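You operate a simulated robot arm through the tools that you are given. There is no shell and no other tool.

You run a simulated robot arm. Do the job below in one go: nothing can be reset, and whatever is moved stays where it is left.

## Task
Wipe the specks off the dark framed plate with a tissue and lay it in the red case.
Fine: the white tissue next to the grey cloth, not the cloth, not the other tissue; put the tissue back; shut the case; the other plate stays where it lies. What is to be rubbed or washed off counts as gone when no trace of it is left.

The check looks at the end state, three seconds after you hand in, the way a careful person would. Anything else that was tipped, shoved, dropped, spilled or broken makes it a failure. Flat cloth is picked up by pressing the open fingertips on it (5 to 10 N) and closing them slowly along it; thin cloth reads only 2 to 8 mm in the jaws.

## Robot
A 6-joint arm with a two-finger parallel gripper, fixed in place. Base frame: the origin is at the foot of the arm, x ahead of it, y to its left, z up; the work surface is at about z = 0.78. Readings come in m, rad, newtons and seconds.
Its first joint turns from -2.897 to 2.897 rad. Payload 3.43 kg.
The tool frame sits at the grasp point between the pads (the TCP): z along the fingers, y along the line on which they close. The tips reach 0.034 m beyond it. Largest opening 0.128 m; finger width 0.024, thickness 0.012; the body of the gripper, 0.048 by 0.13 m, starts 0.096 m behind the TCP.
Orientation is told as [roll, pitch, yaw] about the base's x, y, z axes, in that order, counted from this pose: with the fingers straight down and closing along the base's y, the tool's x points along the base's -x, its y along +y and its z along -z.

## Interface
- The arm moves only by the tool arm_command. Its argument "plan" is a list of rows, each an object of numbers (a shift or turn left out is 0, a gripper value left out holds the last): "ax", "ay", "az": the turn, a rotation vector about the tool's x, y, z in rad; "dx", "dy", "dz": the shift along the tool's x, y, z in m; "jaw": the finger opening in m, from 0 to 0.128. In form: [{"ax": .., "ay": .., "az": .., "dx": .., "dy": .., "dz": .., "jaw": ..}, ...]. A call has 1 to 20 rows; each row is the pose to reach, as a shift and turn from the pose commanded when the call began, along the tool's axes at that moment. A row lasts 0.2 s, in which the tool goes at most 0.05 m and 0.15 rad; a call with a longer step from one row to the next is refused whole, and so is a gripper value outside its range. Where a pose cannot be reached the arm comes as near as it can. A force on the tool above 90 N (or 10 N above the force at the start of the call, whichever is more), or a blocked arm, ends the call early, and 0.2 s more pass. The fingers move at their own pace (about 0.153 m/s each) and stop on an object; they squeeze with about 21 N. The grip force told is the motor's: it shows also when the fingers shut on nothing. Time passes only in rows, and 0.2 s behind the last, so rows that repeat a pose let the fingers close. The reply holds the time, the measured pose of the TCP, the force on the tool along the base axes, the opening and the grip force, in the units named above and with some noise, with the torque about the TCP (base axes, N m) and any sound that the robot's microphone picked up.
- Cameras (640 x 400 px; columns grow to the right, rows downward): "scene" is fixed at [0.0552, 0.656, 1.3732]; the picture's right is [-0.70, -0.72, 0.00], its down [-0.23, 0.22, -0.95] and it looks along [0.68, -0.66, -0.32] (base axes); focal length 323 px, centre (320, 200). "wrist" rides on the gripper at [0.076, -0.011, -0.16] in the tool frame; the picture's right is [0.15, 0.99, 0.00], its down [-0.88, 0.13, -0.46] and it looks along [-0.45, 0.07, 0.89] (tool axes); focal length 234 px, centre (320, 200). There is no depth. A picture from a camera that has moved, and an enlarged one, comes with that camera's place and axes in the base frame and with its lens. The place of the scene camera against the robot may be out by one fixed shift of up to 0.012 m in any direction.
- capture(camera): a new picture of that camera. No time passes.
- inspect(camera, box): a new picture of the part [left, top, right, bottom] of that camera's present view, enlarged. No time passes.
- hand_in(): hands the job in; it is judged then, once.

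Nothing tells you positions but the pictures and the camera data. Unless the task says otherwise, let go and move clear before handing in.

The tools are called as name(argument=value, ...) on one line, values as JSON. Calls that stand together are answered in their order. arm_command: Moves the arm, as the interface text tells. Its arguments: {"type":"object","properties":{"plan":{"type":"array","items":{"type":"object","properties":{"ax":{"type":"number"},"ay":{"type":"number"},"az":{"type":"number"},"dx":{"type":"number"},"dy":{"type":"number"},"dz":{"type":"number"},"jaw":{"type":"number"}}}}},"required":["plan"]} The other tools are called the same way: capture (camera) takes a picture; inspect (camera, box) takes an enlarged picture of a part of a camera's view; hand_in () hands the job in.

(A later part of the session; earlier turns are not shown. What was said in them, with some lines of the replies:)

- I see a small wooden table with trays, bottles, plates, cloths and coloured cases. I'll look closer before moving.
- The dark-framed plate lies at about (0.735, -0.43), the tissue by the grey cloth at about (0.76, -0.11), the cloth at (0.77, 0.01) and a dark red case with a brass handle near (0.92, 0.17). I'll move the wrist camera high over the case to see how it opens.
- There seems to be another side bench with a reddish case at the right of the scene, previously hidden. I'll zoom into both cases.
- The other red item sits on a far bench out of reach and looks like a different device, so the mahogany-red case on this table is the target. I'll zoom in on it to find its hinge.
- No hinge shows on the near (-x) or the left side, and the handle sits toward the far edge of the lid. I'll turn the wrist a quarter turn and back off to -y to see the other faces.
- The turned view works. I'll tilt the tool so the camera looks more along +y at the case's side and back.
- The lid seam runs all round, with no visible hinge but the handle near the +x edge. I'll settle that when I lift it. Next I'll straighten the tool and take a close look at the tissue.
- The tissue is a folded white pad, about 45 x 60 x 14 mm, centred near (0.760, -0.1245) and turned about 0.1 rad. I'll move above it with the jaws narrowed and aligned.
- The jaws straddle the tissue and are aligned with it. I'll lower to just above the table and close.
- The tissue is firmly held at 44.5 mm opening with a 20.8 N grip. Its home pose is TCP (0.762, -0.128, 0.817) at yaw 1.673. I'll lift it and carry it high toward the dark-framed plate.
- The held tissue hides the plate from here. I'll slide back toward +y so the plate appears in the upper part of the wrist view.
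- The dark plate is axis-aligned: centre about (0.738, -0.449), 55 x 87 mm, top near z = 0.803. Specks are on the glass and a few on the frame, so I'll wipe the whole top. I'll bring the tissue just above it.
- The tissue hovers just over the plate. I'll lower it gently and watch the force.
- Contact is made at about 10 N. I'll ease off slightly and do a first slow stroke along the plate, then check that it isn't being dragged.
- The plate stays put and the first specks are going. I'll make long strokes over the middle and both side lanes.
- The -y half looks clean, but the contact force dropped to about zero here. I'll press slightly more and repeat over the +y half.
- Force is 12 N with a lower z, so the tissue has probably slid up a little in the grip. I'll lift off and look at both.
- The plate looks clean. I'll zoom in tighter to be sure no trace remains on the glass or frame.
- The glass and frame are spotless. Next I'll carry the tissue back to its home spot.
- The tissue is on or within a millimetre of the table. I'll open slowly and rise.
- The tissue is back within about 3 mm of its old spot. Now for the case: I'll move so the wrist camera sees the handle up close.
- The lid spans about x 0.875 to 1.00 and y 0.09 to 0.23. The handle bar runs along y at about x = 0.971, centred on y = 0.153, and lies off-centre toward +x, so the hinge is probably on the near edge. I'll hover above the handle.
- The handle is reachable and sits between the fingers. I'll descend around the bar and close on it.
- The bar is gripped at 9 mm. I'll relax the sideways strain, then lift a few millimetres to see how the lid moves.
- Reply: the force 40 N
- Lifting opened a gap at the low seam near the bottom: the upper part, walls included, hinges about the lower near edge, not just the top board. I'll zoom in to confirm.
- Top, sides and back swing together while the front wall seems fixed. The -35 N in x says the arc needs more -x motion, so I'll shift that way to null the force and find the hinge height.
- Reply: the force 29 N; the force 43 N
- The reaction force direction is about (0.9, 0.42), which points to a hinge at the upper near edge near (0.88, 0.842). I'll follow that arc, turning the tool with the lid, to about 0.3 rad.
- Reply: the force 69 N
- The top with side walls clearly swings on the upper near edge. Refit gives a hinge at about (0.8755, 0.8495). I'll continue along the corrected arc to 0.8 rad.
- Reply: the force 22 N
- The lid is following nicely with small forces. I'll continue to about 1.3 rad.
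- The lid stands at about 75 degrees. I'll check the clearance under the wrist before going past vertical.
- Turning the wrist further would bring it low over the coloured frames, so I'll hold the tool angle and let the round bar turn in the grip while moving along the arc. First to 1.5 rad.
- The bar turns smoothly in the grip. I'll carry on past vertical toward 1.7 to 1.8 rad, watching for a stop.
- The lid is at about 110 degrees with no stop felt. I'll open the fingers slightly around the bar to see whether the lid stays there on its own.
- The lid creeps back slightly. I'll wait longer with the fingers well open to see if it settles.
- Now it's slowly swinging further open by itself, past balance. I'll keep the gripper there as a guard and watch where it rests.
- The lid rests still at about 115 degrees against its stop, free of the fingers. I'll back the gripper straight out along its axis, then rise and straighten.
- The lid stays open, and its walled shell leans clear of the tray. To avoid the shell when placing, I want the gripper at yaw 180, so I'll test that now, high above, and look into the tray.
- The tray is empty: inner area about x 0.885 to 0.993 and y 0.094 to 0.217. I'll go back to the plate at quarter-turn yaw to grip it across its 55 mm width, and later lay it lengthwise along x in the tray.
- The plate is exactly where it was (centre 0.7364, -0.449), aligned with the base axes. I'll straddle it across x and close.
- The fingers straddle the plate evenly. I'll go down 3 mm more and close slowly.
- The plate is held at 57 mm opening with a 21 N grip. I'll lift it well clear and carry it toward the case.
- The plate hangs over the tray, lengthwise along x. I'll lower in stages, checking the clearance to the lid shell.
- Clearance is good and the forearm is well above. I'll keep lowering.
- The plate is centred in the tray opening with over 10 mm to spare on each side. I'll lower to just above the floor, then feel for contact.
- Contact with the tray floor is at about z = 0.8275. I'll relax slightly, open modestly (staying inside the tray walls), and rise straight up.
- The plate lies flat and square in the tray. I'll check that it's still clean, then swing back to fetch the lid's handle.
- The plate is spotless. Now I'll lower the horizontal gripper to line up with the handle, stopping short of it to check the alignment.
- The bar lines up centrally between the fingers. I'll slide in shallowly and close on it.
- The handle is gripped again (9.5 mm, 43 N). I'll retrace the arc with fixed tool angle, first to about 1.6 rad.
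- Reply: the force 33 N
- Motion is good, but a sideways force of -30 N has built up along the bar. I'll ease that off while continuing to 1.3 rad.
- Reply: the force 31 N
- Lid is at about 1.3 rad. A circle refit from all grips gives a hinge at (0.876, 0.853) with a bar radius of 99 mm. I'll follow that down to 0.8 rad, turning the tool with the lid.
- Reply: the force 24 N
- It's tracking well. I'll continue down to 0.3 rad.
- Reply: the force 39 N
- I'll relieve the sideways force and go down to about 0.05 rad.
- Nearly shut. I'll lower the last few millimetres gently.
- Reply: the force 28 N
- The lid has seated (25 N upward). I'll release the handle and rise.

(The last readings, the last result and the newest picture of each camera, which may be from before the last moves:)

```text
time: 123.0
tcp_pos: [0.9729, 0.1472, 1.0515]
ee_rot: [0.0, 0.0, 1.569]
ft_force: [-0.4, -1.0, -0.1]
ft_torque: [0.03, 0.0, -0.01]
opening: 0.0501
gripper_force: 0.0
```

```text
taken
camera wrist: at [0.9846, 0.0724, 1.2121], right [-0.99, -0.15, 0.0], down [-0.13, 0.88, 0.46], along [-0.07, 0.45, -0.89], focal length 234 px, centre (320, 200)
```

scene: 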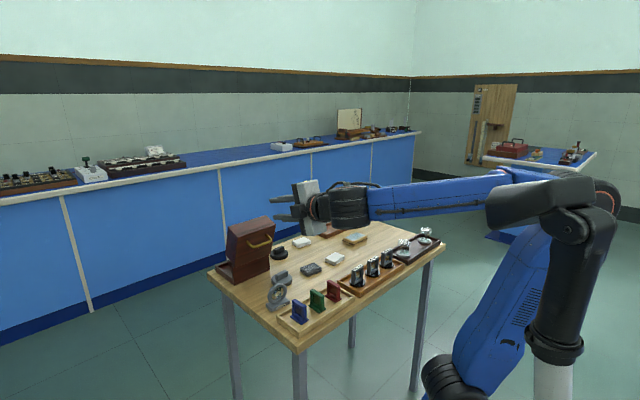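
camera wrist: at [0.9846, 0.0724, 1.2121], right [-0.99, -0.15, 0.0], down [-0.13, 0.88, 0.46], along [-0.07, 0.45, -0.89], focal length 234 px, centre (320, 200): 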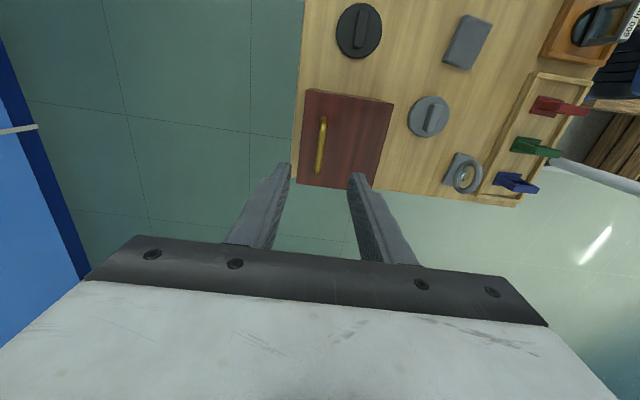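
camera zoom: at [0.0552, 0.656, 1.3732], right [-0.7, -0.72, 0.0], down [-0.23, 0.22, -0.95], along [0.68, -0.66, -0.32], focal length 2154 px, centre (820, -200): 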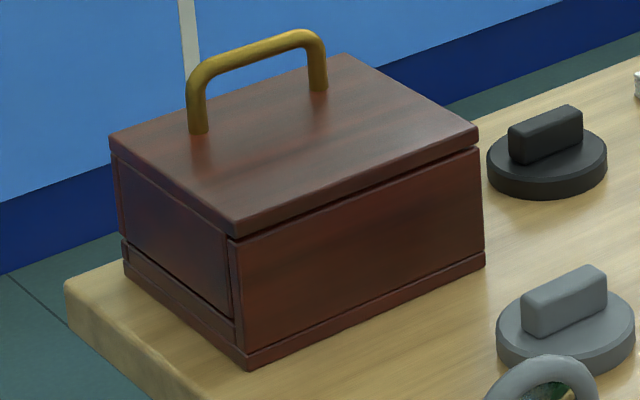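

The case looks exactly as it did when shut at the start. I'll move the arm clear and do one last check of the whole table.

arm_command(plan=[{"dx": 0.03, "dy": 0.03, "dz": -0.02}, {"dx": 0.06, "dy": 0.06, "dz": -0.04}, {"dx": 0.09, "dy": 0.09, "dz": -0.05}, {"dx": 0.12, "dy": 0.12, "dz": -0.05}, {"dx": 0.15, "dy": 0.15, "dz": -0.05}, {"dx": 0.18, "dy": 0.18, "dz": -0.05}, {"dx": 0.21, "dy": 0.21, "dz": -0.05}, {"dx": 0.24, "dy": 0.24, "dz": -0.05}, {"dx": 0.26, "dy": 0.26, "dz": -0.05}, {"dx": 0.26, "dy": 0.26, "dz": -0.05}])

capture(camera="scene")

inspect(camera="scene", box=[200, 180, 330, 350])

inspect(camera="scene", box=[310, 180, 450, 300])

```text
time: 125.2
tcp_pos: [0.7118, -0.1099, 1.0997]
ee_rot: [0.0, 0.0, 1.569]
ft_force: [0.7, 0.5, -0.1]
ft_torque: [0.02, 0.0, -0.01]
opening: 0.05
gripper_force: 0.2
```

```text
taken
```

scene: 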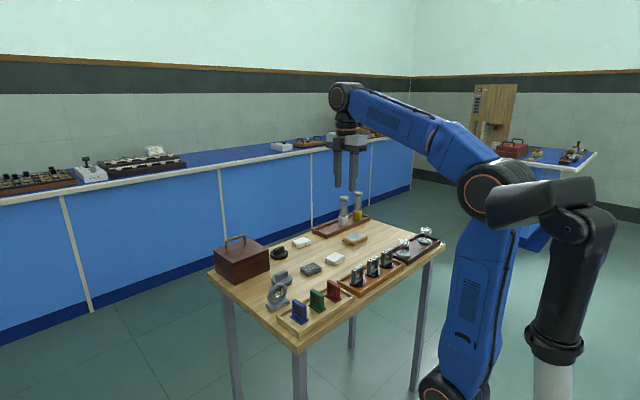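

```text
2.35 times, centred on (265, 265) of scene
camera zoom: at [0.0552, 0.656, 1.3732], right [-0.7, -0.72, 0.0], down [-0.23, 0.22, -0.95], along [0.68, -0.66, -0.32], focal length 760 px, centre (449, 47)
```

zoom: 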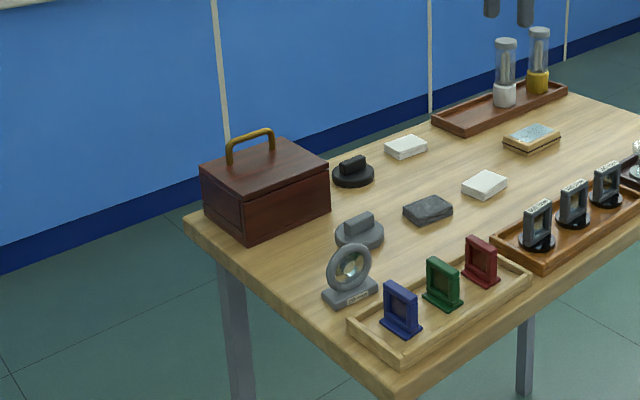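

```text
3.33 times, centred on (380, 240) of scene
camera zoom: at [0.0552, 0.656, 1.3732], right [-0.7, -0.72, 0.0], down [-0.23, 0.22, -0.95], along [0.68, -0.66, -0.32], focal length 1077 px, centre (120, 67)
```

zoom: 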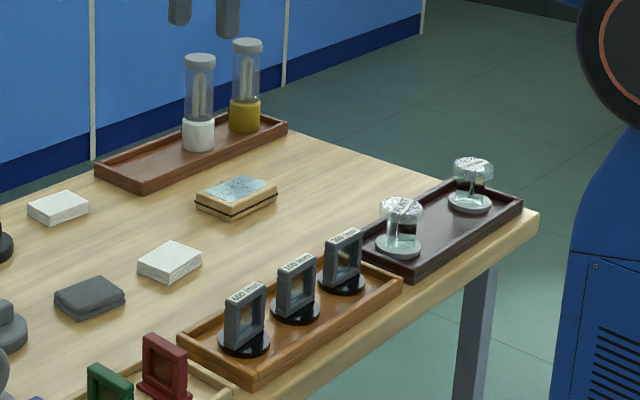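

The case is shut with the cleaned plate inside, and the tissue is back beside the grey cloth. The light-framed plate and everything else sit where they were, and the arm is clear, so I'm handing in.

hand_in()

```text
The job is handed in.
```

The dark-framed plate is clean and lying in the shut red case, and I've handed the job in. No verdict came back.

- **Plate:** I rubbed all the specks off the glass and the frame with the white tissue by the grey cloth. In close-up, no trace was left, either before I moved it or once it lay in the case. It rests flat in the middle of the case.
- **Tissue:** it's back in its place beside the grey cloth, about 3 mm from where it started.
- **Case:** I took it to be the dark red wooden one with the brass handle. Another red item with two black handles was on a far bench out of reach. Shut again, the case looks the same as at the start.
- **Everything else:** the light-framed plate, the grey cloth, the other tissue and the rest of the table look as they did at the start. The gripper is empty and clear of everything.
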